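You operate a simulated robot arm through the tools that you are given. There is no shell and no other tool. Be economical: measure what you need, move in short steps, check, and stop when the job is done.

You run a simulated two-armed robot. Do the job below in one go: nothing can be reset, and whatever is moved stays where it is left.

## Task
Push the right blue drawer shut. Press the black plunger two times. Take the glove on the top of table five and put it away on the top of table six. Fetch the dark filter from the top of table five and stand it on the top of stand five. Take the small wheel on the table end by the waste box and put it away on the top of the long bench. Take the label block from the top of table five and leave it on the silver plate there. Fetch the tall roll from the top of stand five and stand it on the top shelf of the cooling rack. Put the rag from the middle shelf of the oil rack in the grey tray. Turn the press five hold dial to 7 seconds. The order is free. Set down upright: dark filter, tall roll.

The check looks at the end state, three seconds after you hand in, the way a careful person would. Anything else that was tipped, shoved, dropped, spilled or broken makes it a failure.

## Robot
Two 7-joint arms with two-finger parallel grippers on one trunk, on a base that drives. Base frame: it is fixed to the floor where the robot stands at the start and does not move with it; the origin is under the middle of the robot, x ahead of it, y to its left, z up; the surface under the hand at the start is at about z = 0.862. Units: m, rad, N and s.
The left shoulder is at the start at [0.08, 0.131, 0.947], the right one opposite. With the tool pointing down near the work surface each hand reaches from about 0.38 to 0.86 m from the robot's upright axis, wherever it stands, measured 20 degrees to its own side. Places, roughly: black plunger [0.5, -0.2, 1]; dark filter [0.75, -7, 1]; glove (19x9x2 cm) [0.5, -6.9, 0.9]; grey tray (26x31x8 cm) [1, -3.8, 0.9]; label block [0.5, -6.5, 0.75]; plate (15x15x1 cm) [0.8, -6.1, 0.9]; press five hold dial [-0.9, -5.6, 1.3]; rag (8x11x4 cm) [-0.7, -8.4, 0.8]; right blue drawer [0.6, 0.1, 1]; small wheel [1, -7.25, 0.75]; tall roll [1.75, -7, 0.75]; top of stand five [1.6, -6.9, 0.7]; top of table six [0.9, -3.1, 0.9]; top of the long bench [5.4, -4.3, 0.9]; top shelf of the cooling rack [5.1, -6.5, 1]. Payload 1.57 kg a hand.
The TCP of each hand is the grasp point between the finger pads, 0.03 m short of the fingertips. In the tool frame z runs along the fingers and y along their closing line. Largest opening 0.11 m; finger width 0.024, thickness 0.012; the body of the gripper, 0.048 by 0.112 m, starts 0.078 m behind the TCP.
Orientation is that of the tool frame in the base frame, as a unit quaternion [x, y, z, w]. With the fingers straight down and closing along the base's y, the tool's x points along the base's -x, its y along +y and its z along -z.

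## Interface
- The arms move only by the tool nudge_tool. It takes "left_targets", "right_targets" or both (then of equal length, played together; a hand with none holds still); each is a list of rows, each an object (a shift or turn left out is 0, a gripper value left out holds the last) with "linear": the shift along the base's x, y, z in m, a list of three; "rotation": the turn, a rotation vector about the base's x, y, z in rad, a list of three; "fingers": the finger opening in m, from 0 to 0.11. In form: [{"linear": [dx, dy, dz], "rotation": [rx, ry, rz], "fingers": fingers}, ...]. A call has 1 to 20 rows; each row is the pose to reach, as a shift and turn from the pose commanded when the call began. Rows are played at 5 a second. More than 0.05 m and 0.15 rad between two rows, or a gripper value outside its range, and nothing of the call is played. A pose out of reach is approached as far as the arm can. The call stops where the force on the tool passes 40 N (or 10 N more than at its start, if that is more) or the arm is blocked; 0.2 s more then pass. The fingers move at their own pace (about 0.108 m/s each) and stop on an object; they squeeze with about 38 N. The grip force told is the motor's: it shows also when the fingers shut on nothing. Time passes only in rows, and 0.2 s behind the last, so rows that repeat a pose let the fingers close. It gives the time, the measured TCP pose, the force on the tool (base axes), the opening and the grip force at its end, in the units of the frame above (readings bear some noise), with the torque about the TCP (base axes, N m) and any sound that the robot's microphone picked up, and new pictures: "views" is both (left out), scene, wrist or none (wrist: the cameras of the hands that moved).
- Cameras (640 x 400 px; columns grow to the right, rows downward): "scene" is now at [-0.054, 0.0036, 1.4542]; the picture's right is [0.14, -0.99, 0.00], its down [-0.26, -0.04, -0.96] and it looks along [0.96, 0.13, -0.26] (base axes); focal length 272 px, centre (320, 200). "left" rides on the left gripper at [0.07, -0.016, -0.141] in its tool frame; the picture's right is [0.23, 0.97, 0.00], its down [-0.86, 0.20, -0.48] and it looks along [-0.47, 0.11, 0.88] (tool axes); focal length 222 px, centre (320, 200). "right" rides on the right gripper at [0.07, 0.016, -0.141] in its tool frame; the picture's right is [-0.23, 0.97, 0.00], its down [-0.86, -0.20, -0.48] and it looks along [-0.47, -0.11, 0.88] (tool axes); focal length 222 px, centre (320, 200). There is no depth. A picture from a camera that has moved, and an enlarged one, comes with that camera's place and axes in the base frame and with its lens. The place of the scene camera against the robot may be out by one fixed shift of up to 0.018 m in any direction.
- steer(legs): drives the robot by 1 to 6 legs, each [ahead, left, turn to the left] in m, m and rad, along the robot's own axes; the way and the turn of a leg run together, so that a leg with both is an arc; at most 1.5 m and 3.142 rad a leg. The arms and the cameras ride along, it lands a little off, and it stops where it bumps. It gives what a move gives, and a new picture of the scene camera.
- aim_head(pan, tilt): turns the head with the scene camera to pan (to the left, within 1.902 rad either way) and tilt (down, from -0.506 to 1.204), counted from straight ahead of the robot. It gives what a move gives, and a new picture of the scene camera.
- zoom(camera, box): a new picture of the part [left, top, right, bottom] of that camera's present view, enlarged. No time passes.
- sign_off(): hands the job in; it is judged then, once.

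Go step by step. Nothing tells you exact positions but the pictures and the camera data: compare them with the known pose of the tool, close in by small moves and look again before you grip or let go. The budget is 217 turns and 260 pictures, counting those below and the enlarged ones. Unless the task says otherwise, let go and move clear before handing in.

The tools are called after "Emit:" by a JSON object that holds its "fn" and its "kwargs". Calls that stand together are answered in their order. nudge_tool: Moves the arms, as the interface text tells. Its arguments: {"type":"object","properties":{"left_targets":{"type":"array","items":{"type":"object","properties":{"linear":{"type":"array","items":{"type":"number"}},"rotation":{"type":"array","items":{"type":"number"}},"fingers":{"type":"number"}}}},"right_targets":{"type":"array","items":{"type":"object","properties":{"linear":{"type":"array","items":{"type":"number"}},"rotation":{"type":"array","items":{"type":"number"}},"fingers":{"type":"number"}}}},"views":{"type":"string","enum":["both","scene","wrist","none"]}},"required":[]} The other tools are called the same way: steer (legs) drives the base; aim_head (pan, tilt) turns the head that bears the scene camera; zoom (camera, box) takes an enlarged picture of a part of a camera's view; sign_off () hands the job in.

At the start:

```text
clock: 0.0
left_tcp_pos: [0.4658, 0.2117, 1.3743]
left_ee_rot: [0.001, 1.0, 0.0, 0.001]
left_contact_force: [-0.5, 0.3, 0.2]
left_torque: [0.02, 0.0, 0.01]
left_gripper_width: 0.1103
left_grip_force: 0.1
right_tcp_pos: [0.5371, -0.2267, 1.298]
right_ee_rot: [0.0, 1.0, 0.0, 0.0]
right_contact_force: [0.8, -0.5, -0.3]
right_torque: [0.0, 0.04, -0.02]
right_gripper_width: 0.1101
right_grip_force: 0.1
robot x, y, heading: [0.0038, -0.0019, 0.003]
head pan, tilt: [0.136, 0.265]
```

scene: 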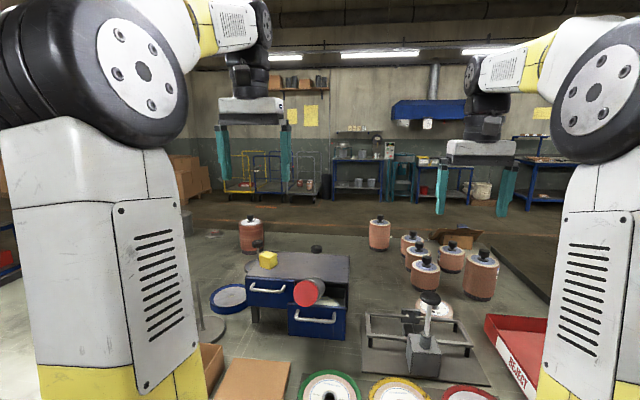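
right: 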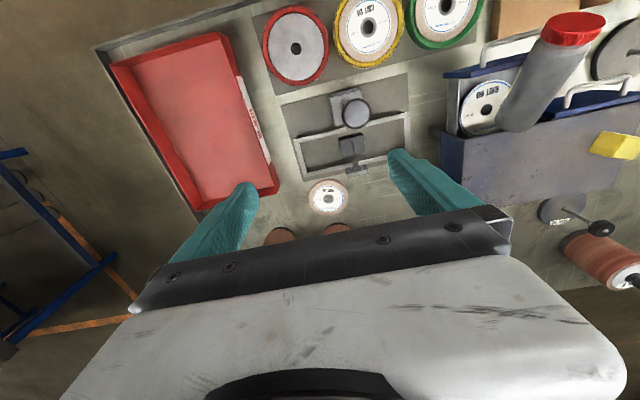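
left: 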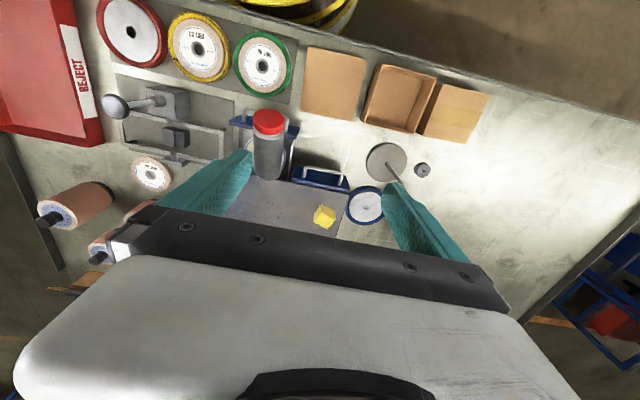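

I see the blue drawer unit with its right drawer open and a red-capped cylinder close to it, and the plunger press right of it. I'll look closer first.

Emit:
{"fn": "zoom", "kwargs": {"camera": "scene", "box": [200, 220, 520, 400]}}

Emit:
{"fn": "zoom", "kwargs": {"camera": "left", "box": [80, 60, 400, 260]}}

Emit:
{"fn": "zoom", "kwargs": {"camera": "right", "box": [260, 0, 640, 238]}}

```text
2.00 times, centred on (360, 310) of scene
camera zoom: at [-0.054, 0.0036, 1.4542], right [0.14, -0.99, 0.0], down [-0.26, -0.04, -0.96], along [0.96, 0.13, -0.26], focal length 543 px, centre (240, -20)
```

zoom: 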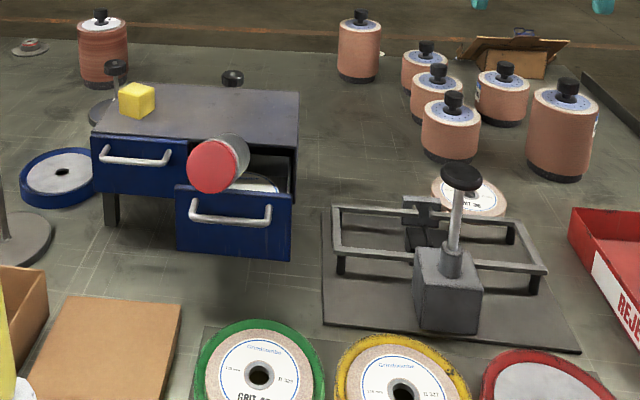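

```text
2.00 times, centred on (240, 160) of left
camera zoom: at [0.3966, 0.1965, 1.5155], right [-0.23, 0.97, 0.0], down [0.86, 0.2, 0.48], along [0.47, 0.11, -0.88], focal length 444 px, centre (480, 280)
```

zoom: 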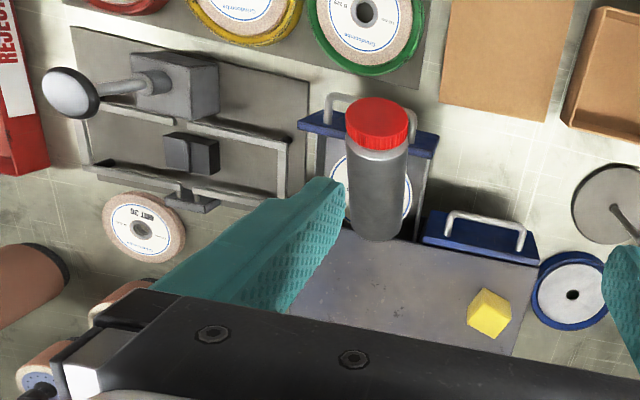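

```text
1.68 times, centred on (450, 119) of right
camera zoom: at [0.4682, -0.2106, 1.4394], right [0.23, 0.97, 0.0], down [0.86, -0.2, 0.48], along [0.47, -0.11, -0.88], focal length 373 px, centre (102, 336)
```

zoom: 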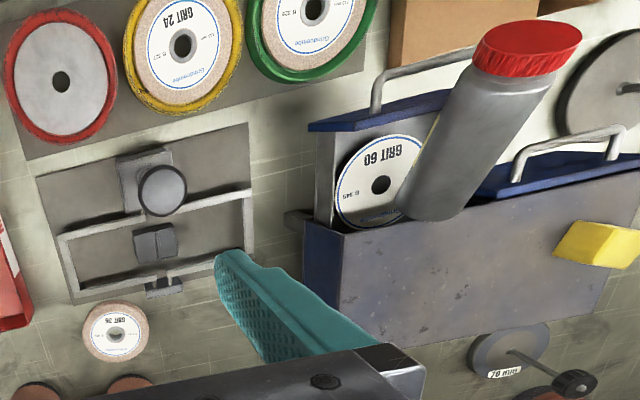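

The red-capped can seems to lean in the open drawer, which would block it. I'll swing the left hand's camera round for a side view.

Emit:
{"fn": "nudge_tool", "kwargs": {"left_targets": [{"linear": [0.006, 0.012, -0.014], "rotation": [-0.0457, -0.0457, -0.125]}, {"linear": [0.012, 0.023, -0.028], "rotation": [-0.0913, -0.0913, -0.25]}, {"linear": [0.018, 0.035, -0.042], "rotation": [-0.137, -0.137, -0.375]}, {"linear": [0.023, 0.047, -0.057], "rotation": [-0.183, -0.183, -0.5]}, {"linear": [0.029, 0.058, -0.071], "rotation": [-0.228, -0.228, -0.625]}, {"linear": [0.035, 0.07, -0.085], "rotation": [-0.274, -0.274, -0.75]}, {"linear": [0.041, 0.082, -0.1], "rotation": [-0.32, -0.32, -0.875]}, {"linear": [0.047, 0.093, -0.113], "rotation": [-0.365, -0.365, -1.0]}, {"linear": [0.053, 0.105, -0.128], "rotation": [-0.411, -0.411, -1.125]}, {"linear": [0.058, 0.117, -0.142], "rotation": [-0.457, -0.457, -1.25]}, {"linear": [0.064, 0.128, -0.156], "rotation": [-0.502, -0.502, -1.375]}, {"linear": [0.07, 0.14, -0.17], "rotation": [-0.548, -0.548, -1.5]}], "views": "wrist"}}

```text
clock: 2.6
left_tcp_pos: [0.536, 0.3524, 1.2047]
left_ee_rot: [0.664, 0.664, -0.242, 0.244]
left_contact_force: [-0.5, -0.4, 1.1]
left_torque: [0.02, 0.01, 0.05]
left_gripper_width: 0.11
left_grip_force: 0.0
right_tcp_pos: [0.5382, -0.2257, 1.2989]
right_ee_rot: [0.0, 1.0, -0.001, 0.0]
right_contact_force: [0.1, 0.5, 0.0]
right_torque: [0.05, -0.01, 0.03]
right_gripper_width: 0.1098
right_grip_force: 0.0
robot x, y, heading: [-0.0049, 0.0022, 0.001]
head pan, tilt: [0.136, 0.265]
camera left: at [0.52, 0.4968, 1.2676], right [0.97, 0.17, -0.14], down [0.2, -0.35, 0.92], along [0.11, -0.92, -0.37], focal length 222 px, centre (320, 200)
```

left: 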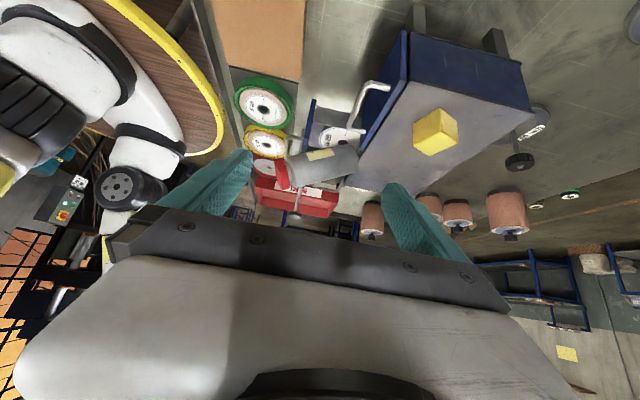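

Emit:
{"fn": "zoom", "kwargs": {"camera": "left", "box": [220, 60, 420, 240]}}

Emit:
{"fn": "aim_head", "kwargs": {"pan": 0.13, "tilt": 0.75}}

```text
2.22 times, centred on (320, 150) of left
camera zoom: at [0.52, 0.4968, 1.2676], right [0.97, 0.17, -0.14], down [0.2, -0.35, 0.92], along [0.11, -0.92, -0.37], focal length 494 px, centre (320, 311)
```

zoom: 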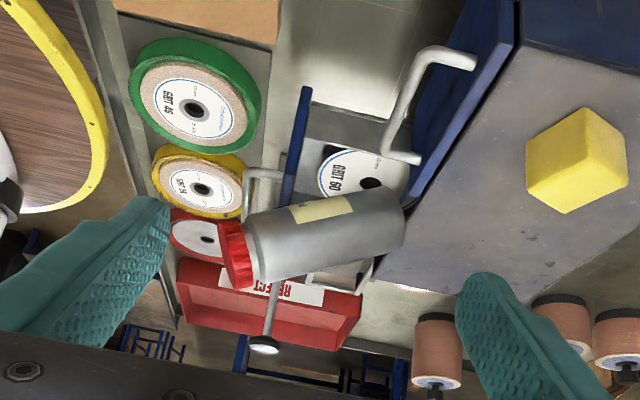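

```text
clock: 3.5
left_tcp_pos: [0.5351, 0.3507, 1.2051]
left_ee_rot: [0.663, 0.665, -0.243, 0.243]
left_contact_force: [-0.5, 0.1, 0.6]
left_torque: [0.01, 0.01, -0.04]
left_gripper_width: 0.11
left_grip_force: 0.0
right_tcp_pos: [0.5372, -0.2268, 1.2984]
right_ee_rot: [0.0, 1.0, 0.0, 0.001]
right_contact_force: [-0.3, 0.1, 0.2]
right_torque: [0.0, -0.01, -0.05]
right_gripper_width: 0.1098
right_grip_force: 0.0
robot x, y, heading: [-0.0037, 0.0013, -0.003]
head pan, tilt: [0.129, 0.75]
camera scene: at [-0.0643, 0.0016, 1.4106], right [0.13, -0.99, 0.0], down [-0.68, -0.09, -0.73], along [0.73, 0.09, -0.68], focal length 272 px, centre (320, 200)
```

scene: 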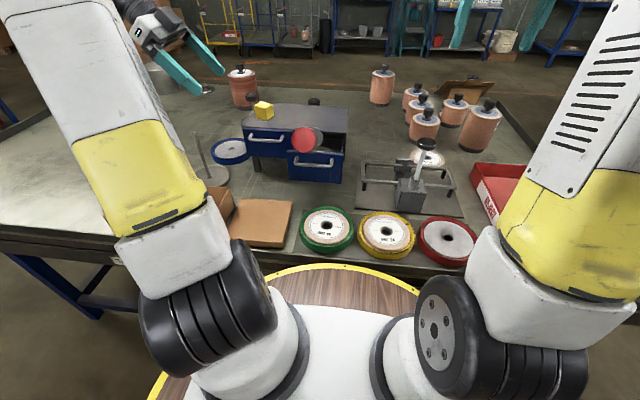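

The bottle's foot is in the drawer, leaning over the drawer front (axis about [0.625,0.12,1.0] to [0.485,0.115,1.08]). I'll grip it with the left hand pointing forward-down and lift it out.

Emit:
{"fn": "nudge_tool", "kwargs": {"left_targets": [{"linear": [-0.007, -0.02, 0.005], "rotation": [0, 0, 0.14]}, {"linear": [-0.014, -0.04, 0.01], "rotation": [0, 0, 0.28]}, {"linear": [-0.021, -0.06, 0.015], "rotation": [0, 0, 0.42]}, {"linear": [-0.028, -0.08, 0.02], "rotation": [0, 0, 0.56]}, {"linear": [-0.035, -0.1, 0.025], "rotation": [0, 0, 0.7]}, {"linear": [-0.042, -0.12, 0.03], "rotation": [0, 0, 0.84]}, {"linear": [-0.05, -0.14, 0.035], "rotation": [0, 0, 0.98]}, {"linear": [-0.06, -0.16, 0.035], "rotation": [0, 0, 1.12]}, {"linear": [-0.07, -0.18, 0.03], "rotation": [0, 0, 1.26]}, {"linear": [-0.08, -0.2, 0.03], "rotation": [0, 0, 1.4]}, {"linear": [-0.09, -0.22, 0.025], "rotation": [0, 0, 1.5]}, {"linear": [-0.1, -0.234, 0.02], "rotation": [0, 0, 1.5]}], "views": "wrist"}}

```text
clock: 6.1
left_tcp_pos: [0.436, 0.1165, 1.2213]
left_ee_rot: [0.032, 0.94, -0.015, 0.338]
left_contact_force: [0.0, 1.1, 0.1]
left_torque: [-0.04, 0.07, -0.03]
left_gripper_width: 0.1099
left_grip_force: 0.0
right_tcp_pos: [0.5367, -0.2266, 1.2968]
right_ee_rot: [0.0, 1.0, 0.001, 0.0]
right_contact_force: [0.1, 0.5, -0.3]
right_torque: [-0.03, 0.02, -0.01]
right_gripper_width: 0.1099
right_grip_force: 0.1
robot x, y, heading: [-0.0005, 0.0014, -0.001]
head pan, tilt: [0.129, 0.75]
camera left: at [0.2926, 0.1126, 1.2866], right [-0.11, 0.98, -0.15], down [0.37, 0.18, 0.91], along [0.92, 0.04, -0.38], focal length 222 px, centre (320, 200)
```

left: 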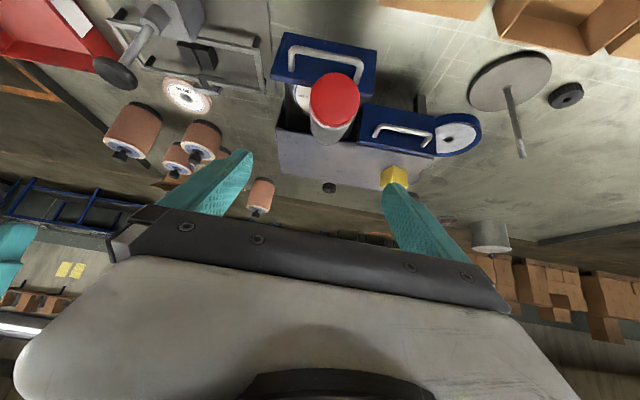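

Cap at about [0.478,0.118,1.083], as reckoned. Closing in along the tool and gripping.

Emit:
{"fn": "nudge_tool", "kwargs": {"left_targets": [{"linear": [0.0, 0.001, -0.03], "rotation": [0, 0, 0.07]}, {"linear": [0.013, 0.002, -0.07], "rotation": [0, 0, 0.07]}, {"linear": [0.038, 0.003, -0.1], "rotation": [0, 0, 0.07]}, {"linear": [0.063, 0.003, -0.13], "rotation": [0, 0, 0.07]}, {"linear": [0.09, 0.003, -0.163], "rotation": [0, 0, 0.07]}], "views": "wrist"}}

```text
clock: 7.3
left_tcp_pos: [0.5263, 0.1092, 1.0627]
left_ee_rot: [0.012, 0.938, -0.005, 0.346]
left_contact_force: [-1.1, 3.4, -2.8]
left_torque: [-0.23, -0.27, -0.25]
left_gripper_width: 0.11
left_grip_force: 0.2
right_tcp_pos: [0.5372, -0.2286, 1.2981]
right_ee_rot: [0.0, 1.0, 0.001, 0.0]
right_contact_force: [-0.6, -1.3, -0.6]
right_torque: [0.06, -0.05, -0.01]
right_gripper_width: 0.11
right_grip_force: 0.1
robot x, y, heading: [0.001, -0.0023, -0.002]
head pan, tilt: [0.129, 0.75]
camera left: at [0.3818, 0.0959, 1.1258], right [-0.15, 0.98, -0.15], down [0.34, 0.19, 0.92], along [0.93, 0.08, -0.37], focal length 222 px, centre (320, 200)
```

left: 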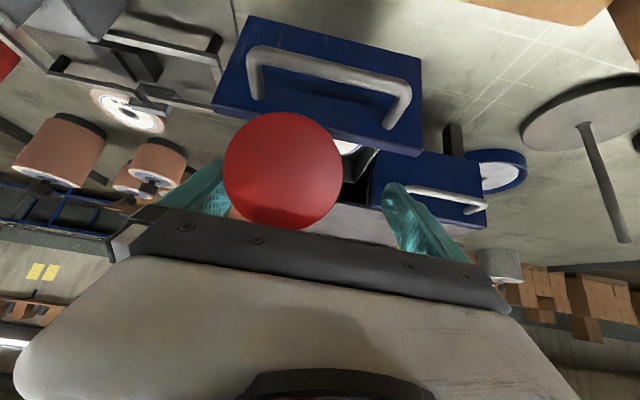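

The tool stands about a centimetre off and the force shows slight contact. I'll look closer before gripping.

Emit:
{"fn": "zoom", "kwargs": {"camera": "left", "box": [120, 20, 520, 270]}}

Emit:
{"fn": "zoom", "kwargs": {"camera": "scene", "box": [180, 60, 420, 210]}}

```text
1.60 times, centred on (320, 145) of left
camera zoom: at [0.3818, 0.0959, 1.1258], right [-0.15, 0.98, -0.15], down [0.34, 0.19, 0.92], along [0.93, 0.08, -0.37], focal length 355 px, centre (320, 288)
```

zoom: 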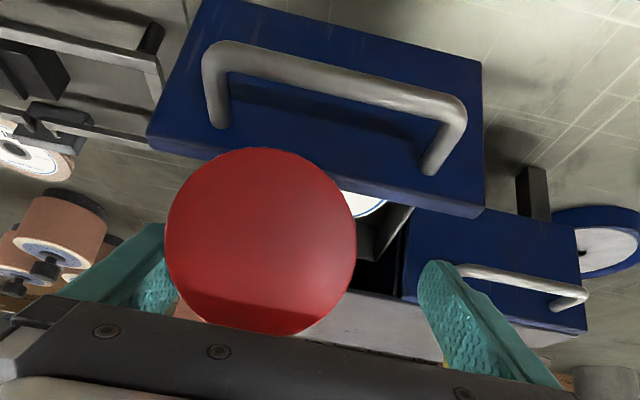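

```text
2.67 times, centred on (300, 135) of scene
camera zoom: at [-0.0644, 0.0009, 1.4106], right [0.13, -0.99, 0.0], down [-0.68, -0.09, -0.73], along [0.73, 0.09, -0.68], focal length 724 px, centre (373, 373)
```

zoom: 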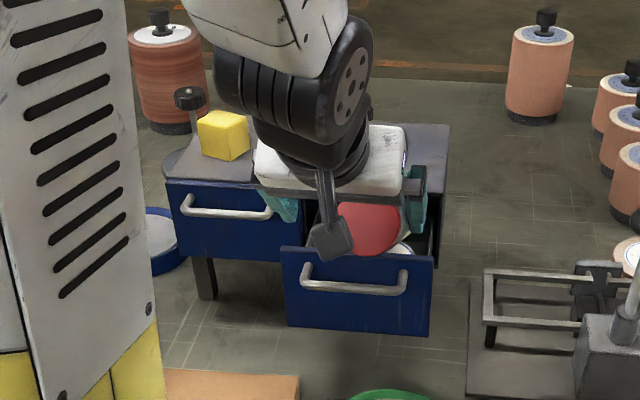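

The bottle sits nearer the right finger. I'll shift 2 cm right and then close.

Emit:
{"fn": "nudge_tool", "kwargs": {"left_targets": [{"linear": [0, -0.01, 0]}, {"linear": [0, -0.02, 0]}, {"linear": [0, -0.02, 0]}], "views": "wrist"}}

```text
clock: 8.1
left_tcp_pos: [0.5269, 0.1006, 1.0623]
left_ee_rot: [0.0, 0.939, 0.0, 0.343]
left_contact_force: [0.4, 0.6, 0.3]
left_torque: [0.02, -0.03, -0.05]
left_gripper_width: 0.1099
left_grip_force: 0.1
right_tcp_pos: [0.5378, -0.2263, 1.2978]
right_ee_rot: [0.0, 1.0, 0.0, 0.0]
right_contact_force: [-0.2, 0.0, -0.6]
right_torque: [-0.01, 0.01, 0.01]
right_gripper_width: 0.1101
right_grip_force: 0.2
robot x, y, heading: [0.0049, 0.0038, 0.004]
head pan, tilt: [0.129, 0.75]
camera left: at [0.3821, 0.0846, 1.1248], right [-0.17, 0.97, -0.15], down [0.35, 0.2, 0.92], along [0.92, 0.11, -0.37], focal length 222 px, centre (320, 200)
```

left: 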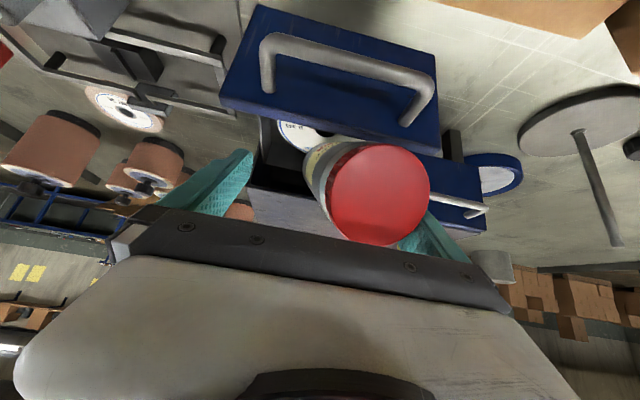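

The bottle rolled back to y≈0.124. I'll centre on that and close.

Emit:
{"fn": "nudge_tool", "kwargs": {"left_targets": [{"linear": [0, 0.008, 0]}, {"linear": [0, 0.016, 0]}, {"linear": [0, 0.022, 0]}, {"linear": [0, 0.022, 0]}], "views": "wrist"}}

```text
clock: 9.1
left_tcp_pos: [0.5271, 0.1228, 1.0612]
left_ee_rot: [0.0, 0.939, 0.0, 0.343]
left_contact_force: [0.1, -0.1, 0.0]
left_torque: [0.01, 0.02, -0.01]
left_gripper_width: 0.1101
left_grip_force: 0.1
right_tcp_pos: [0.5366, -0.2269, 1.2976]
right_ee_rot: [0.0, 1.0, 0.001, 0.0]
right_contact_force: [-0.2, -0.3, 0.0]
right_torque: [-0.02, -0.05, 0.0]
right_gripper_width: 0.1098
right_grip_force: 0.1
robot x, y, heading: [0.0012, -0.0022, 0.001]
head pan, tilt: [0.129, 0.75]
camera left: at [0.3819, 0.1077, 1.1252], right [-0.17, 0.97, -0.15], down [0.35, 0.2, 0.92], along [0.92, 0.11, -0.37], focal length 222 px, centre (320, 200)
```

left: 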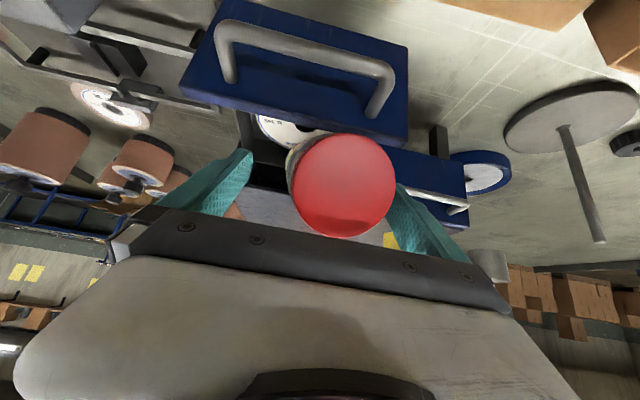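

Well enough centred; closing and lifting a little.

Emit:
{"fn": "nudge_tool", "kwargs": {"left_targets": [{"linear": [0, 0.003, 0], "fingers": 0.07}, {"linear": [0, 0.003, 0], "fingers": 0.03}, {"linear": [0, 0.003, 0], "fingers": 0.03}, {"linear": [0, 0.003, 0], "fingers": 0.03}], "views": "none"}}

Emit:
{"fn": "nudge_tool", "kwargs": {"left_targets": [{"linear": [-0.015, 0, 0.03]}, {"linear": [-0.025, 0, 0.07]}, {"linear": [-0.03, 0, 0.11]}, {"linear": [-0.03, 0, 0.15]}], "views": "both"}}

```text
clock: 10.1
left_tcp_pos: [0.5261, 0.1269, 1.0618]
left_ee_rot: [0.0, 0.939, 0.0, 0.343]
left_contact_force: [0.9, 0.4, 1.3]
left_torque: [-0.01, 0.02, 0.01]
left_gripper_width: 0.0584
left_grip_force: 38.0
right_tcp_pos: [0.5366, -0.2262, 1.2982]
right_ee_rot: [-0.001, 1.0, 0.0, 0.0]
right_contact_force: [-0.3, 0.1, 0.0]
right_torque: [0.01, -0.02, 0.03]
right_gripper_width: 0.1103
right_grip_force: 0.0
robot x, y, heading: [0.0032, -0.0018, -0.001]
head pan, tilt: [0.129, 0.75]
```

```text
clock: 11.1
left_tcp_pos: [0.4944, 0.1274, 1.2112]
left_ee_rot: [0.001, 0.939, -0.001, 0.343]
left_contact_force: [0.1, 0.8, -4.6]
left_torque: [0.02, 0.11, -0.01]
left_gripper_width: 0.0587
left_grip_force: 38.1
right_tcp_pos: [0.5365, -0.2269, 1.2978]
right_ee_rot: [0.0, 1.0, -0.001, 0.0]
right_contact_force: [-0.1, -0.1, -0.1]
right_torque: [-0.01, 0.01, 0.02]
right_gripper_width: 0.1102
right_grip_force: 0.1
robot x, y, heading: [-0.0031, -0.0019, 0.001]
head pan, tilt: [0.129, 0.75]
camera scene: at [-0.0641, 0.0016, 1.4106], right [0.13, -0.99, 0.0], down [-0.68, -0.09, -0.73], along [0.72, 0.09, -0.68], focal length 272 px, centre (320, 200)
camera left: at [0.3507, 0.1121, 1.2738], right [-0.17, 0.97, -0.15], down [0.35, 0.2, 0.92], along [0.92, 0.11, -0.37], focal length 222 px, centre (320, 200)
```

scene: 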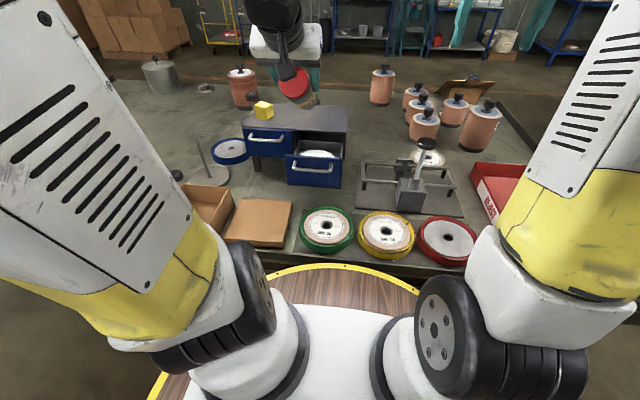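
left: 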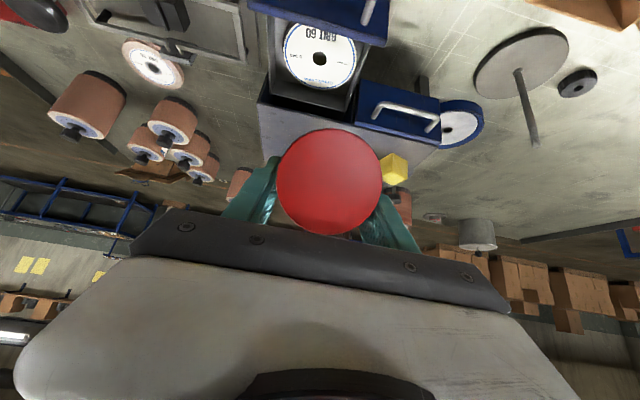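

Bottle is held (about 0.5 kg). I'll swing the left hand aside and bring the right, closed, in front of the drawer handle (about [0.51,0.09,0.985]).

Emit:
{"fn": "nudge_tool", "kwargs": {"left_targets": [{"linear": [0, 0.04, 0.01]}, {"linear": [0, 0.08, 0.02]}, {"linear": [0, 0.12, 0.03]}, {"linear": [0, 0.16, 0.04]}, {"linear": [0, 0.2, 0.04]}, {"linear": [0, 0.24, 0.04]}, {"linear": [0, 0.24, 0.04]}, {"linear": [0, 0.24, 0.04]}, {"linear": [0, 0.24, 0.04]}], "right_targets": [{"linear": [-0.013, 0.035, -0.018], "fingers": 0.0}, {"linear": [-0.026, 0.07, -0.036]}, {"linear": [-0.039, 0.11, -0.054]}, {"linear": [-0.052, 0.15, -0.072]}, {"linear": [-0.065, 0.19, -0.09]}, {"linear": [-0.078, 0.23, -0.108]}, {"linear": [-0.09, 0.27, -0.126]}, {"linear": [-0.107, 0.317, -0.15]}, {"linear": [-0.107, 0.317, -0.15]}], "views": "wrist"}}

```text
refused: row 8 steps farther than a row can; nothing moved
```

Emit:
{"fn": "nudge_tool", "kwargs": {"left_targets": [{"linear": [0, 0.04, 0.01]}, {"linear": [0, 0.08, 0.02]}, {"linear": [0, 0.12, 0.03]}, {"linear": [0, 0.16, 0.04]}, {"linear": [0, 0.2, 0.04]}, {"linear": [0, 0.24, 0.04]}, {"linear": [0, 0.24, 0.04]}, {"linear": [0, 0.24, 0.04]}, {"linear": [0, 0.24, 0.04]}], "right_targets": [{"linear": [-0.012, 0.035, -0.017], "fingers": 0.0}, {"linear": [-0.024, 0.07, -0.033]}, {"linear": [-0.036, 0.105, -0.05]}, {"linear": [-0.048, 0.14, -0.067]}, {"linear": [-0.06, 0.176, -0.083]}, {"linear": [-0.072, 0.212, -0.1]}, {"linear": [-0.084, 0.247, -0.117]}, {"linear": [-0.096, 0.282, -0.133]}, {"linear": [-0.107, 0.317, -0.15]}], "views": "both"}}

```text
clock: 13.1
left_tcp_pos: [0.4939, 0.3657, 1.2529]
left_ee_rot: [0.0, 0.94, 0.0, 0.342]
left_contact_force: [0.5, -0.9, -4.3]
left_torque: [0.03, 0.09, 0.04]
left_gripper_width: 0.0583
left_grip_force: 37.8
right_tcp_pos: [0.4312, 0.0948, 1.149]
right_ee_rot: [0.0, 1.0, 0.0, 0.0]
right_contact_force: [0.5, -0.8, 0.7]
right_torque: [0.02, -0.03, -0.01]
right_gripper_width: 0.0
right_grip_force: 21.3
robot x, y, heading: [0.0019, -0.0009, -0.001]
head pan, tilt: [0.129, 0.75]
camera scene: at [-0.0644, 0.0014, 1.4106], right [0.13, -0.99, 0.0], down [-0.68, -0.09, -0.73], along [0.73, 0.09, -0.68], focal length 272 px, centre (320, 200)
camera right: at [0.3612, 0.1102, 1.2898], right [0.23, 0.97, 0.0], down [0.85, -0.2, 0.48], along [0.47, -0.11, -0.88], focal length 222 px, centre (320, 200)
camera left: at [0.35, 0.3496, 1.3156], right [-0.17, 0.97, -0.15], down [0.35, 0.2, 0.92], along [0.92, 0.11, -0.37], focal length 222 px, centre (320, 200)
```

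scene: 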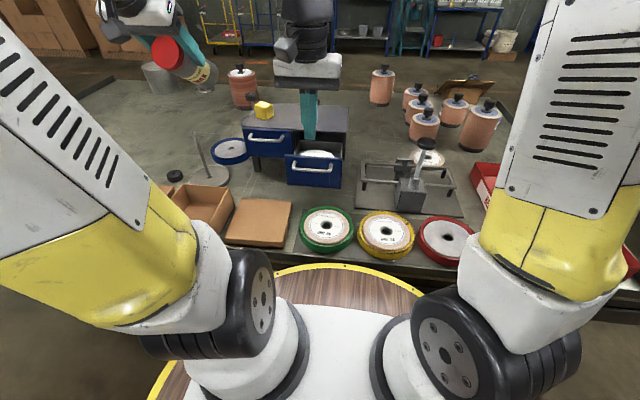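
right: 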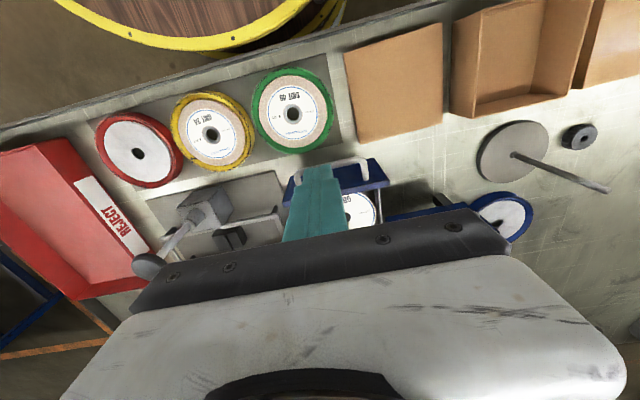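
left: 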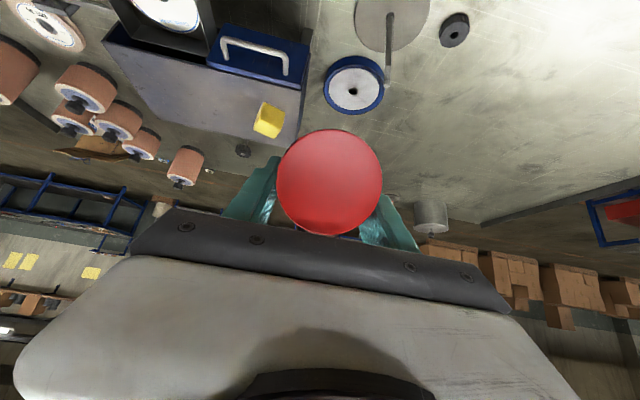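

Handle seems at x≈0.46, z≈1.0. I'll back off, go down in front of it, and push gently in short steps.

Emit:
{"fn": "nudge_tool", "kwargs": {"right_targets": [{"linear": [-0.03, -0.005, -0.03]}, {"linear": [-0.035, -0.005, -0.07]}, {"linear": [-0.035, -0.005, -0.11]}, {"linear": [-0.035, -0.005, -0.15]}, {"linear": [-0.035, -0.005, -0.16]}], "views": "wrist"}}

```text
clock: 14.3
left_tcp_pos: [0.4956, 0.3655, 1.2519]
left_ee_rot: [0.0, 0.939, -0.001, 0.343]
left_contact_force: [-0.7, 1.1, -3.8]
left_torque: [-0.02, 0.11, 0.0]
left_gripper_width: 0.0589
left_grip_force: 37.8
right_tcp_pos: [0.3945, 0.0871, 0.99]
right_ee_rot: [0.0, 1.0, 0.0, 0.0]
right_contact_force: [0.6, -0.2, -0.3]
right_torque: [-0.01, 0.0, -0.02]
right_gripper_width: 0.0
right_grip_force: 21.1
robot x, y, heading: [-0.0013, 0.0029, -0.001]
head pan, tilt: [0.129, 0.75]
camera right: at [0.326, 0.1025, 1.1312], right [0.23, 0.97, 0.0], down [0.86, -0.2, 0.48], along [0.47, -0.11, -0.88], focal length 222 px, centre (320, 200)
```

right: 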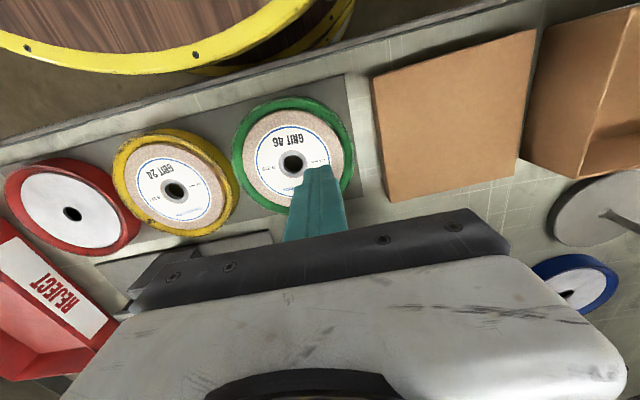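

Clear in front of the drawer. Now pushing forward.

Emit:
{"fn": "nudge_tool", "kwargs": {"right_targets": [{"linear": [0.02, 0, 0]}, {"linear": [0.04, 0, 0]}, {"linear": [0.06, 0, 0]}, {"linear": [0.075, 0, 0]}, {"linear": [0.09, 0, 0]}, {"linear": [0.105, 0, 0]}, {"linear": [0.12, 0, 0]}], "views": "scene"}}

```text
clock: 15.9
left_tcp_pos: [0.4942, 0.365, 1.2534]
left_ee_rot: [0.0, 0.939, 0.0, 0.344]
left_contact_force: [-0.4, -0.2, -3.3]
left_torque: [-0.01, 0.1, 0.01]
left_gripper_width: 0.0585
left_grip_force: 38.4
right_tcp_pos: [0.5154, 0.0857, 0.9868]
right_ee_rot: [0.0, 1.0, 0.0, 0.0]
right_contact_force: [0.0, -0.4, 0.4]
right_torque: [-0.06, 0.01, 0.01]
right_gripper_width: 0.0
right_grip_force: 20.7
robot x, y, heading: [-0.0007, 0.0004, 0.003]
head pan, tilt: [0.129, 0.75]
camera scene: at [-0.0644, 0.0017, 1.4106], right [0.13, -0.99, 0.0], down [-0.68, -0.09, -0.73], along [0.73, 0.09, -0.68], focal length 272 px, centre (320, 200)
```

scene: 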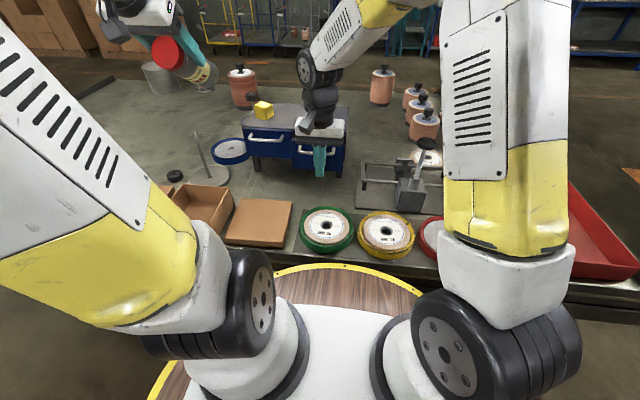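

Emit:
{"fn": "nudge_tool", "kwargs": {"right_targets": [{"linear": [0.01, 0, 0]}, {"linear": [0.02, 0, 0]}, {"linear": [0.03, 0, 0]}, {"linear": [0.04, 0, 0]}], "views": "none"}}

Emit:
{"fn": "zoom", "kwargs": {"camera": "scene", "box": [220, 80, 400, 200]}}

```text
clock: 16.9
left_tcp_pos: [0.4948, 0.3656, 1.2525]
left_ee_rot: [0.0, 0.939, 0.0, 0.343]
left_contact_force: [0.6, 0.1, -3.8]
left_torque: [0.0, 0.07, 0.02]
left_gripper_width: 0.0584
left_grip_force: 38.2
right_tcp_pos: [0.5554, 0.0859, 0.9874]
right_ee_rot: [0.001, 1.0, 0.001, -0.001]
right_contact_force: [0.1, 0.1, 0.4]
right_torque: [-0.02, 0.02, 0.0]
right_gripper_width: 0.0
right_grip_force: 21.6
robot x, y, heading: [-0.0029, 0.0042, 0.002]
head pan, tilt: [0.129, 0.75]
```

```text
3.33 times, centred on (310, 140) of scene
camera zoom: at [-0.0644, 0.0017, 1.4106], right [0.13, -0.99, 0.0], down [-0.68, -0.09, -0.73], along [0.73, 0.09, -0.68], focal length 905 px, centre (353, 400)
```

zoom: 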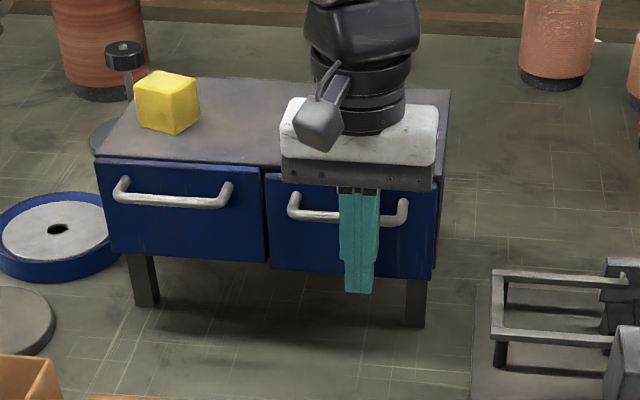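

The drawer's front looks still a hair proud of its neighbour; pushing on until a firm contact.

Emit:
{"fn": "nudge_tool", "kwargs": {"right_targets": [{"linear": [0.005, 0, 0]}, {"linear": [0.01, 0, 0]}, {"linear": [0.015, 0, 0]}, {"linear": [0.018, 0, 0]}], "views": "none"}}

Emit:
{"fn": "zoom", "kwargs": {"camera": "scene", "box": [220, 80, 400, 200]}}

```text
clock: 17.8
left_tcp_pos: [0.4927, 0.3646, 1.2531]
left_ee_rot: [0.0, 0.939, 0.0, 0.343]
left_contact_force: [-1.3, -0.4, -3.8]
left_torque: [0.05, 0.12, 0.04]
left_gripper_width: 0.0589
left_grip_force: 38.1
right_tcp_pos: [0.564, 0.085, 0.9862]
right_ee_rot: [-0.001, 1.0, -0.001, -0.007]
right_contact_force: [-11.2, -1.9, 4.8]
right_torque: [0.01, -0.34, -0.22]
right_gripper_width: 0.0
right_grip_force: 20.9
robot x, y, heading: [-0.0027, 0.0026, 0.002]
head pan, tilt: [0.129, 0.75]
stopped in row 4 (right hand): the force on the tool passed its limit at 45 N (the readings are from after the stop); the commanded pose is now the measured one
```

```text
3.33 times, centred on (310, 140) of scene
camera zoom: at [-0.0657, 0.0015, 1.4105], right [0.13, -0.99, 0.0], down [-0.68, -0.09, -0.73], along [0.73, 0.09, -0.68], focal length 905 px, centre (353, 400)
```

zoom: 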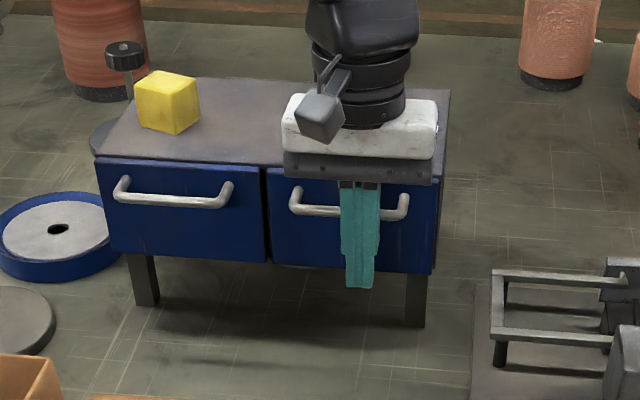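

Drawer is shut and the cabinet didn't move. Right hand backs off to above the plunger while the left turns the bottle upright.

Emit:
{"fn": "nudge_tool", "kwargs": {"right_targets": [{"linear": [-0.04, 0, 0]}, {"linear": [-0.08, 0, 0]}, {"linear": [-0.12, 0, 0]}, {"linear": [-0.12, 0, 0.05]}, {"linear": [-0.12, 0, 0.1]}, {"linear": [-0.12, -0.01, 0.145]}, {"linear": [-0.11, -0.04, 0.18]}, {"linear": [-0.1, -0.08, 0.2]}, {"linear": [-0.08, -0.12, 0.2]}, {"linear": [-0.06, -0.16, 0.2]}, {"linear": [-0.05, -0.2, 0.2]}, {"linear": [-0.04, -0.24, 0.2]}, {"linear": [-0.037, -0.257, 0.2]}], "left_targets": [{}, {}, {}, {}, {"rotation": [0, 0.13, 0]}, {"rotation": [0, 0.26, 0]}, {"rotation": [0, 0.39, 0]}, {"rotation": [0, 0.52, 0]}, {"rotation": [0, 0.65, 0]}, {"rotation": [0, 0.78, 0]}, {"rotation": [0, 0.91, 0]}, {"rotation": [0, 1.0, 0]}, {"rotation": [0, 1.06, 0]}], "views": "both"}}

```text
clock: 20.6
left_tcp_pos: [0.4945, 0.3647, 1.2538]
left_ee_rot: [-0.001, 0.984, 0.0, -0.18]
left_contact_force: [0.3, 0.5, -4.6]
left_torque: [0.0, -0.07, 0.01]
left_gripper_width: 0.0587
left_grip_force: 38.0
right_tcp_pos: [0.5288, -0.1711, 1.1856]
right_ee_rot: [-0.001, 1.0, -0.001, -0.008]
right_contact_force: [0.5, -0.5, 0.0]
right_torque: [-0.04, 0.0, 0.02]
right_gripper_width: 0.0
right_grip_force: 21.2
robot x, y, heading: [0.0013, 0.0004, -0.003]
head pan, tilt: [0.129, 0.75]
camera scene: at [-0.0648, 0.0017, 1.4106], right [0.13, -0.99, 0.0], down [-0.68, -0.09, -0.73], along [0.73, 0.09, -0.68], focal length 272 px, centre (320, 200)
camera right: at [0.4611, -0.1552, 1.3286], right [0.22, 0.97, -0.01], down [0.86, -0.2, 0.47], along [0.45, -0.11, -0.88], focal length 222 px, centre (320, 200)
camera left: at [0.4794, 0.35, 1.4095], right [-0.21, 0.97, 0.08], down [0.97, 0.2, 0.15], along [0.13, 0.11, -0.99], focal length 222 px, centre (320, 200)
```

scene: 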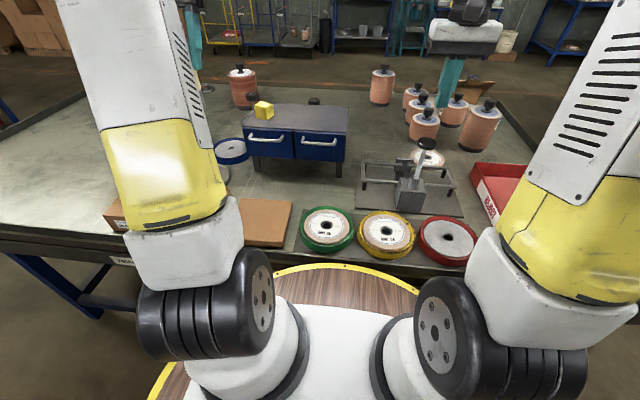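
right: 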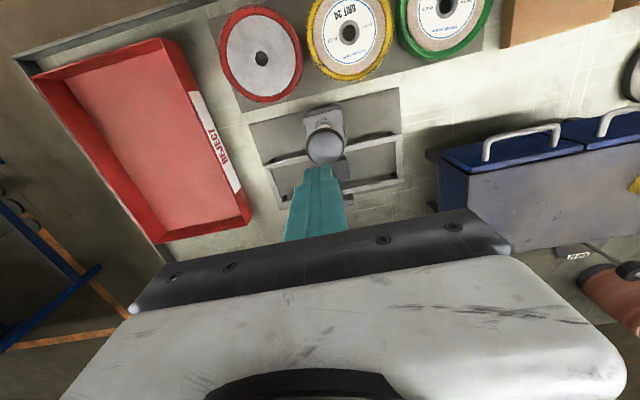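
left: 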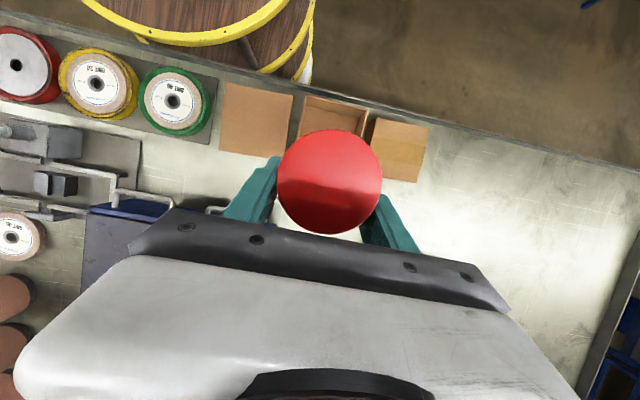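

Knob at about [0.526,-0.166,1.075], just beneath the right hand. Pressing down slowly.

Emit:
{"fn": "nudge_tool", "kwargs": {"right_targets": [{"linear": [-0.002, 0.005, -0.03]}, {"linear": [-0.002, 0.005, -0.06]}, {"linear": [-0.002, 0.005, -0.075]}, {"linear": [-0.002, 0.005, -0.085]}, {"linear": [-0.002, 0.005, -0.095]}, {"linear": [-0.002, 0.005, -0.105]}, {"linear": [-0.002, 0.005, -0.115]}, {"linear": [-0.002, 0.005, -0.125]}, {"linear": [-0.002, 0.005, -0.135]}, {"linear": [-0.002, 0.005, -0.145]}], "views": "scene"}}

```text
clock: 22.8
left_tcp_pos: [0.4945, 0.3671, 1.2522]
left_ee_rot: [-0.001, 0.984, -0.001, -0.179]
left_contact_force: [0.6, -0.4, -4.2]
left_torque: [-0.03, -0.04, 0.0]
left_gripper_width: 0.0587
left_grip_force: 37.9
right_tcp_pos: [0.5262, -0.1676, 1.0407]
right_ee_rot: [-0.002, 1.0, -0.002, -0.006]
right_contact_force: [2.9, -0.1, 3.0]
right_torque: [0.01, -0.12, -0.01]
right_gripper_width: 0.0002
right_grip_force: 21.0
robot x, y, heading: [-0.0017, -0.0019, -0.006]
head pan, tilt: [0.129, 0.75]
camera scene: at [-0.0647, 0.0017, 1.4106], right [0.13, -0.99, 0.0], down [-0.68, -0.09, -0.73], along [0.73, 0.09, -0.68], focal length 272 px, centre (320, 200)
```

scene: 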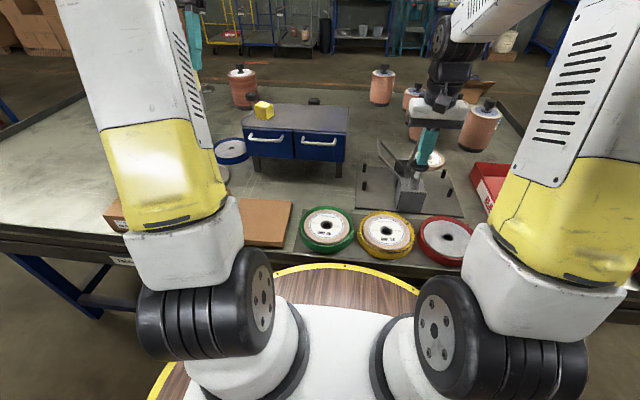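

Emit:
{"fn": "zoom", "kwargs": {"camera": "scene", "box": [340, 90, 500, 220]}}

```text
3.08 times, centred on (420, 155) of scene
camera zoom: at [-0.0647, 0.0017, 1.4106], right [0.13, -0.99, 0.0], down [-0.68, -0.09, -0.73], along [0.73, 0.09, -0.68], focal length 836 px, centre (12, 338)
```

zoom: 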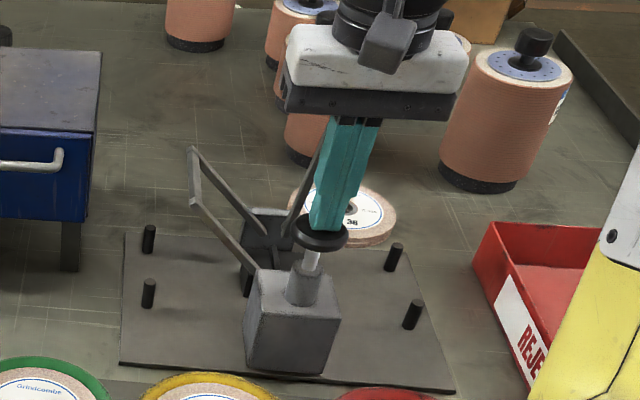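

The plunger goes down and lifts the frame; some shaft is still showing. Continuing to the bottom.

Emit:
{"fn": "nudge_tool", "kwargs": {"right_targets": [{"linear": [0, 0, -0.008]}, {"linear": [0, 0, -0.016]}, {"linear": [0, 0, -0.024]}, {"linear": [0, 0, -0.032]}], "views": "none"}}

Emit:
{"fn": "zoom", "kwargs": {"camera": "scene", "box": [340, 90, 500, 220]}}

```text
clock: 23.7
left_tcp_pos: [0.4946, 0.3664, 1.2513]
left_ee_rot: [0.0, 0.984, -0.001, -0.179]
left_contact_force: [-0.7, 0.3, -4.2]
left_torque: [0.0, -0.07, 0.01]
left_gripper_width: 0.0588
left_grip_force: 38.1
right_tcp_pos: [0.5258, -0.1663, 1.0193]
right_ee_rot: [-0.002, 1.0, -0.001, -0.004]
right_contact_force: [-7.7, 0.1, 11.9]
right_torque: [0.09, 0.07, 0.05]
right_gripper_width: 0.0
right_grip_force: 21.3
robot x, y, heading: [-0.0013, -0.0041, 0.002]
head pan, tilt: [0.129, 0.75]
heard: click
stopped in row 4 (right hand): the force on the tool passed its limit at 52 N (the readings are from after the stop); the commanded pose is now the measured one
```

```text
3.08 times, centred on (420, 155) of scene
camera zoom: at [-0.0656, 0.0018, 1.4105], right [0.13, -0.99, 0.0], down [-0.68, -0.09, -0.73], along [0.73, 0.09, -0.68], focal length 836 px, centre (12, 338)
```

zoom: 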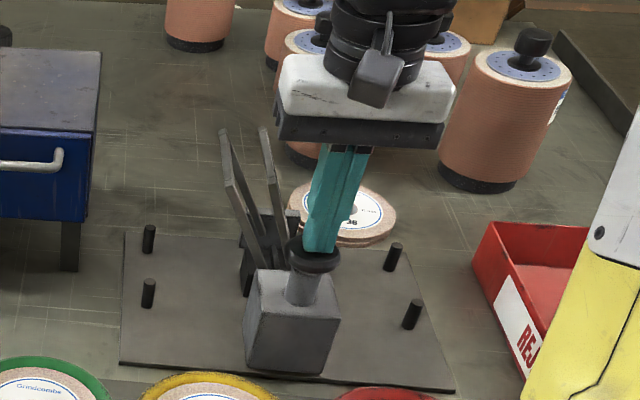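

A click: one press done. Up fully, then a second press.

Emit:
{"fn": "nudge_tool", "kwargs": {"right_targets": [{"linear": [0, 0, 0.03]}, {"linear": [0, 0, 0.07]}, {"linear": [0, 0, 0.11]}, {"linear": [0, 0, 0.13]}, {"linear": [0, 0, 0.13]}, {"linear": [0, 0, 0.13]}, {"linear": [0, 0, 0.13]}], "views": "scene"}}

```text
clock: 25.3
left_tcp_pos: [0.4943, 0.3655, 1.2535]
left_ee_rot: [0.001, 0.984, 0.0, -0.18]
left_contact_force: [0.4, -0.1, -4.8]
left_torque: [0.01, -0.11, 0.01]
left_gripper_width: 0.0587
left_grip_force: 37.8
right_tcp_pos: [0.528, -0.1684, 1.1447]
right_ee_rot: [-0.001, 1.0, -0.002, -0.004]
right_contact_force: [0.3, 0.9, 0.2]
right_torque: [0.02, -0.02, -0.01]
right_gripper_width: 0.0
right_grip_force: 21.0
robot x, y, heading: [-0.0036, -0.0009, 0.0]
head pan, tilt: [0.129, 0.75]
camera scene: at [-0.0647, 0.0016, 1.4106], right [0.13, -0.99, 0.0], down [-0.68, -0.09, -0.73], along [0.73, 0.09, -0.68], focal length 272 px, centre (320, 200)
```

scene: 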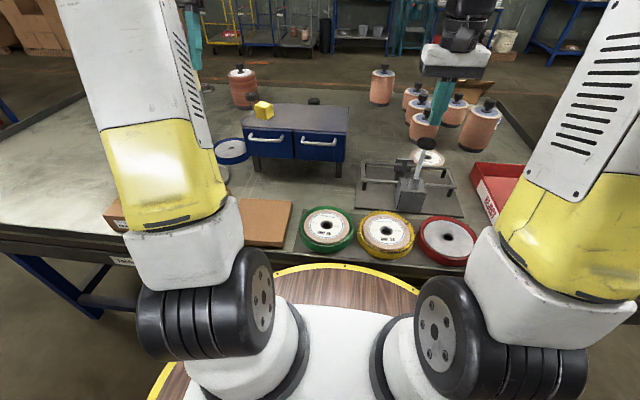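

The plunger sprang back up. Second press, down to the same depth and up again.

Emit:
{"fn": "nudge_tool", "kwargs": {"right_targets": [{"linear": [0, 0, -0.03]}, {"linear": [0, 0, -0.045]}, {"linear": [0, 0, -0.06]}, {"linear": [0, 0, -0.075]}, {"linear": [0, 0, -0.09]}, {"linear": [0, 0, -0.1]}, {"linear": [0, 0, -0.11]}, {"linear": [0, 0, -0.117]}, {"linear": [0, 0, -0.123]}, {"linear": [0, 0, -0.129]}, {"linear": [0, 0, -0.134]}], "views": "none"}}

```text
clock: 27.8
left_tcp_pos: [0.4936, 0.365, 1.2522]
left_ee_rot: [0.001, 0.984, -0.001, -0.179]
left_contact_force: [-1.2, -1.1, -3.9]
left_torque: [0.02, -0.1, 0.0]
left_gripper_width: 0.0587
left_grip_force: 37.8
right_tcp_pos: [0.5268, -0.1677, 1.0184]
right_ee_rot: [-0.001, 1.0, -0.002, -0.002]
right_contact_force: [-5.2, 0.4, 11.9]
right_torque: [0.04, 0.21, 0.04]
right_gripper_width: 0.0001
right_grip_force: 21.6
robot x, y, heading: [0.0007, -0.0003, -0.0]
head pan, tilt: [0.129, 0.75]
heard: click
stopped in row 11 (right hand): the force on the tool passed its limit at 51 N (the readings are from after the stop); the commanded pose is now the measured one
```

Second click heard. Right hand clears; left carries the bottle above the cabinet top.

Emit:
{"fn": "nudge_tool", "kwargs": {"right_targets": [{"linear": [0, 0, 0.04]}, {"linear": [0, 0, 0.08]}, {"linear": [0, 0, 0.12]}, {"linear": [0, -0.03, 0.16]}, {"linear": [-0.02, -0.06, 0.19]}, {"linear": [-0.04, -0.09, 0.22]}, {"linear": [-0.06, -0.12, 0.25]}, {"linear": [-0.06, -0.12, 0.25]}], "left_targets": [{"linear": [0.03, -0.036, 0.0]}, {"linear": [0.06, -0.072, -0.0]}, {"linear": [0.09, -0.109, -0.01]}, {"linear": [0.12, -0.145, -0.02]}, {"linear": [0.15, -0.182, -0.03]}, {"linear": [0.18, -0.218, -0.03]}, {"linear": [0.206, -0.255, -0.03]}, {"linear": [0.206, -0.255, -0.03]}], "views": "scene"}}

Emit:
{"fn": "zoom", "kwargs": {"camera": "scene", "box": [220, 50, 400, 170]}}

Emit:
{"fn": "zoom", "kwargs": {"camera": "left", "box": [100, 0, 500, 250]}}

```text
clock: 29.6
left_tcp_pos: [0.5927, 0.1503, 1.2309]
left_ee_rot: [-0.001, 0.984, -0.001, -0.178]
left_contact_force: [-0.9, 1.5, -2.6]
left_torque: [-0.04, -0.16, 0.02]
left_gripper_width: 0.0586
left_grip_force: 37.8
left hand out of reach, approached as far as the arm can: row 3, 4, 5, 6, 7, 8
right_tcp_pos: [0.4662, -0.2863, 1.2725]
right_ee_rot: [-0.003, 1.0, -0.003, -0.001]
right_contact_force: [-1.5, 1.1, 0.2]
right_torque: [-0.09, -0.11, -0.02]
right_gripper_width: 0.0
right_grip_force: 21.0
robot x, y, heading: [-0.0009, 0.0018, 0.006]
head pan, tilt: [0.129, 0.75]
camera scene: at [-0.0666, 0.0028, 1.4105], right [0.13, -0.99, 0.0], down [-0.68, -0.09, -0.73], along [0.73, 0.09, -0.68], focal length 272 px, centre (320, 200)
```

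scene: 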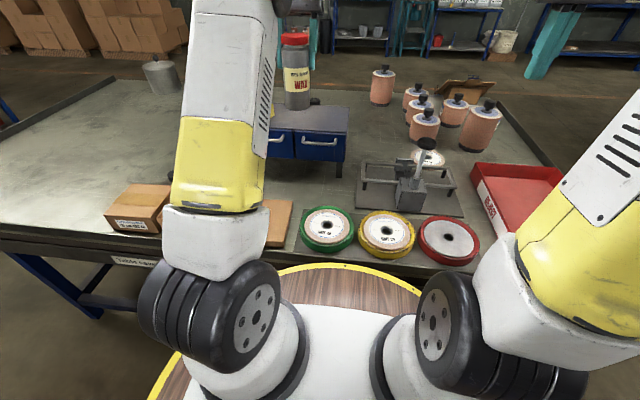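

```text
3.33 times, centred on (310, 110) of scene
camera zoom: at [-0.0666, 0.0028, 1.4105], right [0.13, -0.99, 0.0], down [-0.68, -0.09, -0.73], along [0.73, 0.09, -0.68], focal length 905 px, centre (353, 500)
```

zoom: 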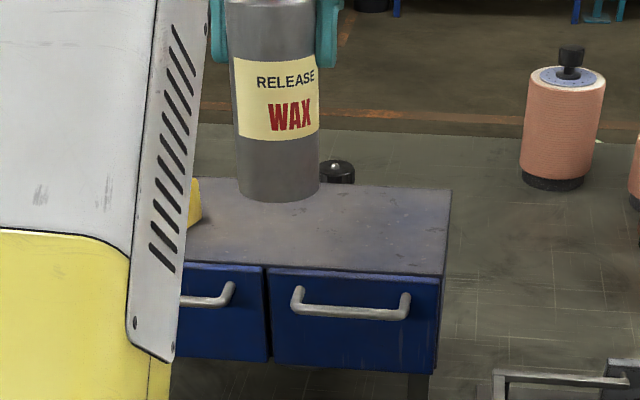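

```text
1.60 times, centred on (300, 125) of left
camera zoom: at [0.5775, 0.1345, 1.3871], right [-0.22, 0.97, 0.08], down [0.97, 0.2, 0.15], along [0.13, 0.11, -0.99], focal length 355 px, centre (352, 320)
```

zoom: 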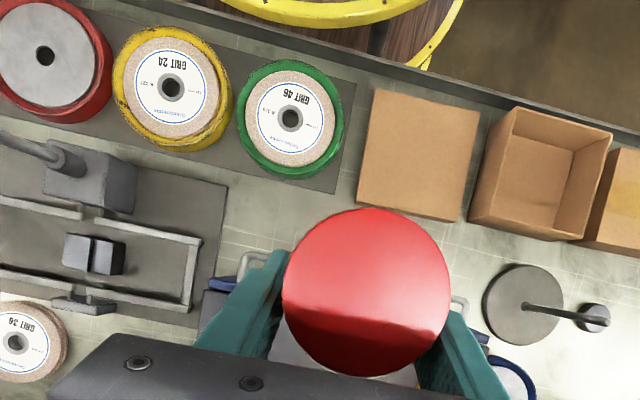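

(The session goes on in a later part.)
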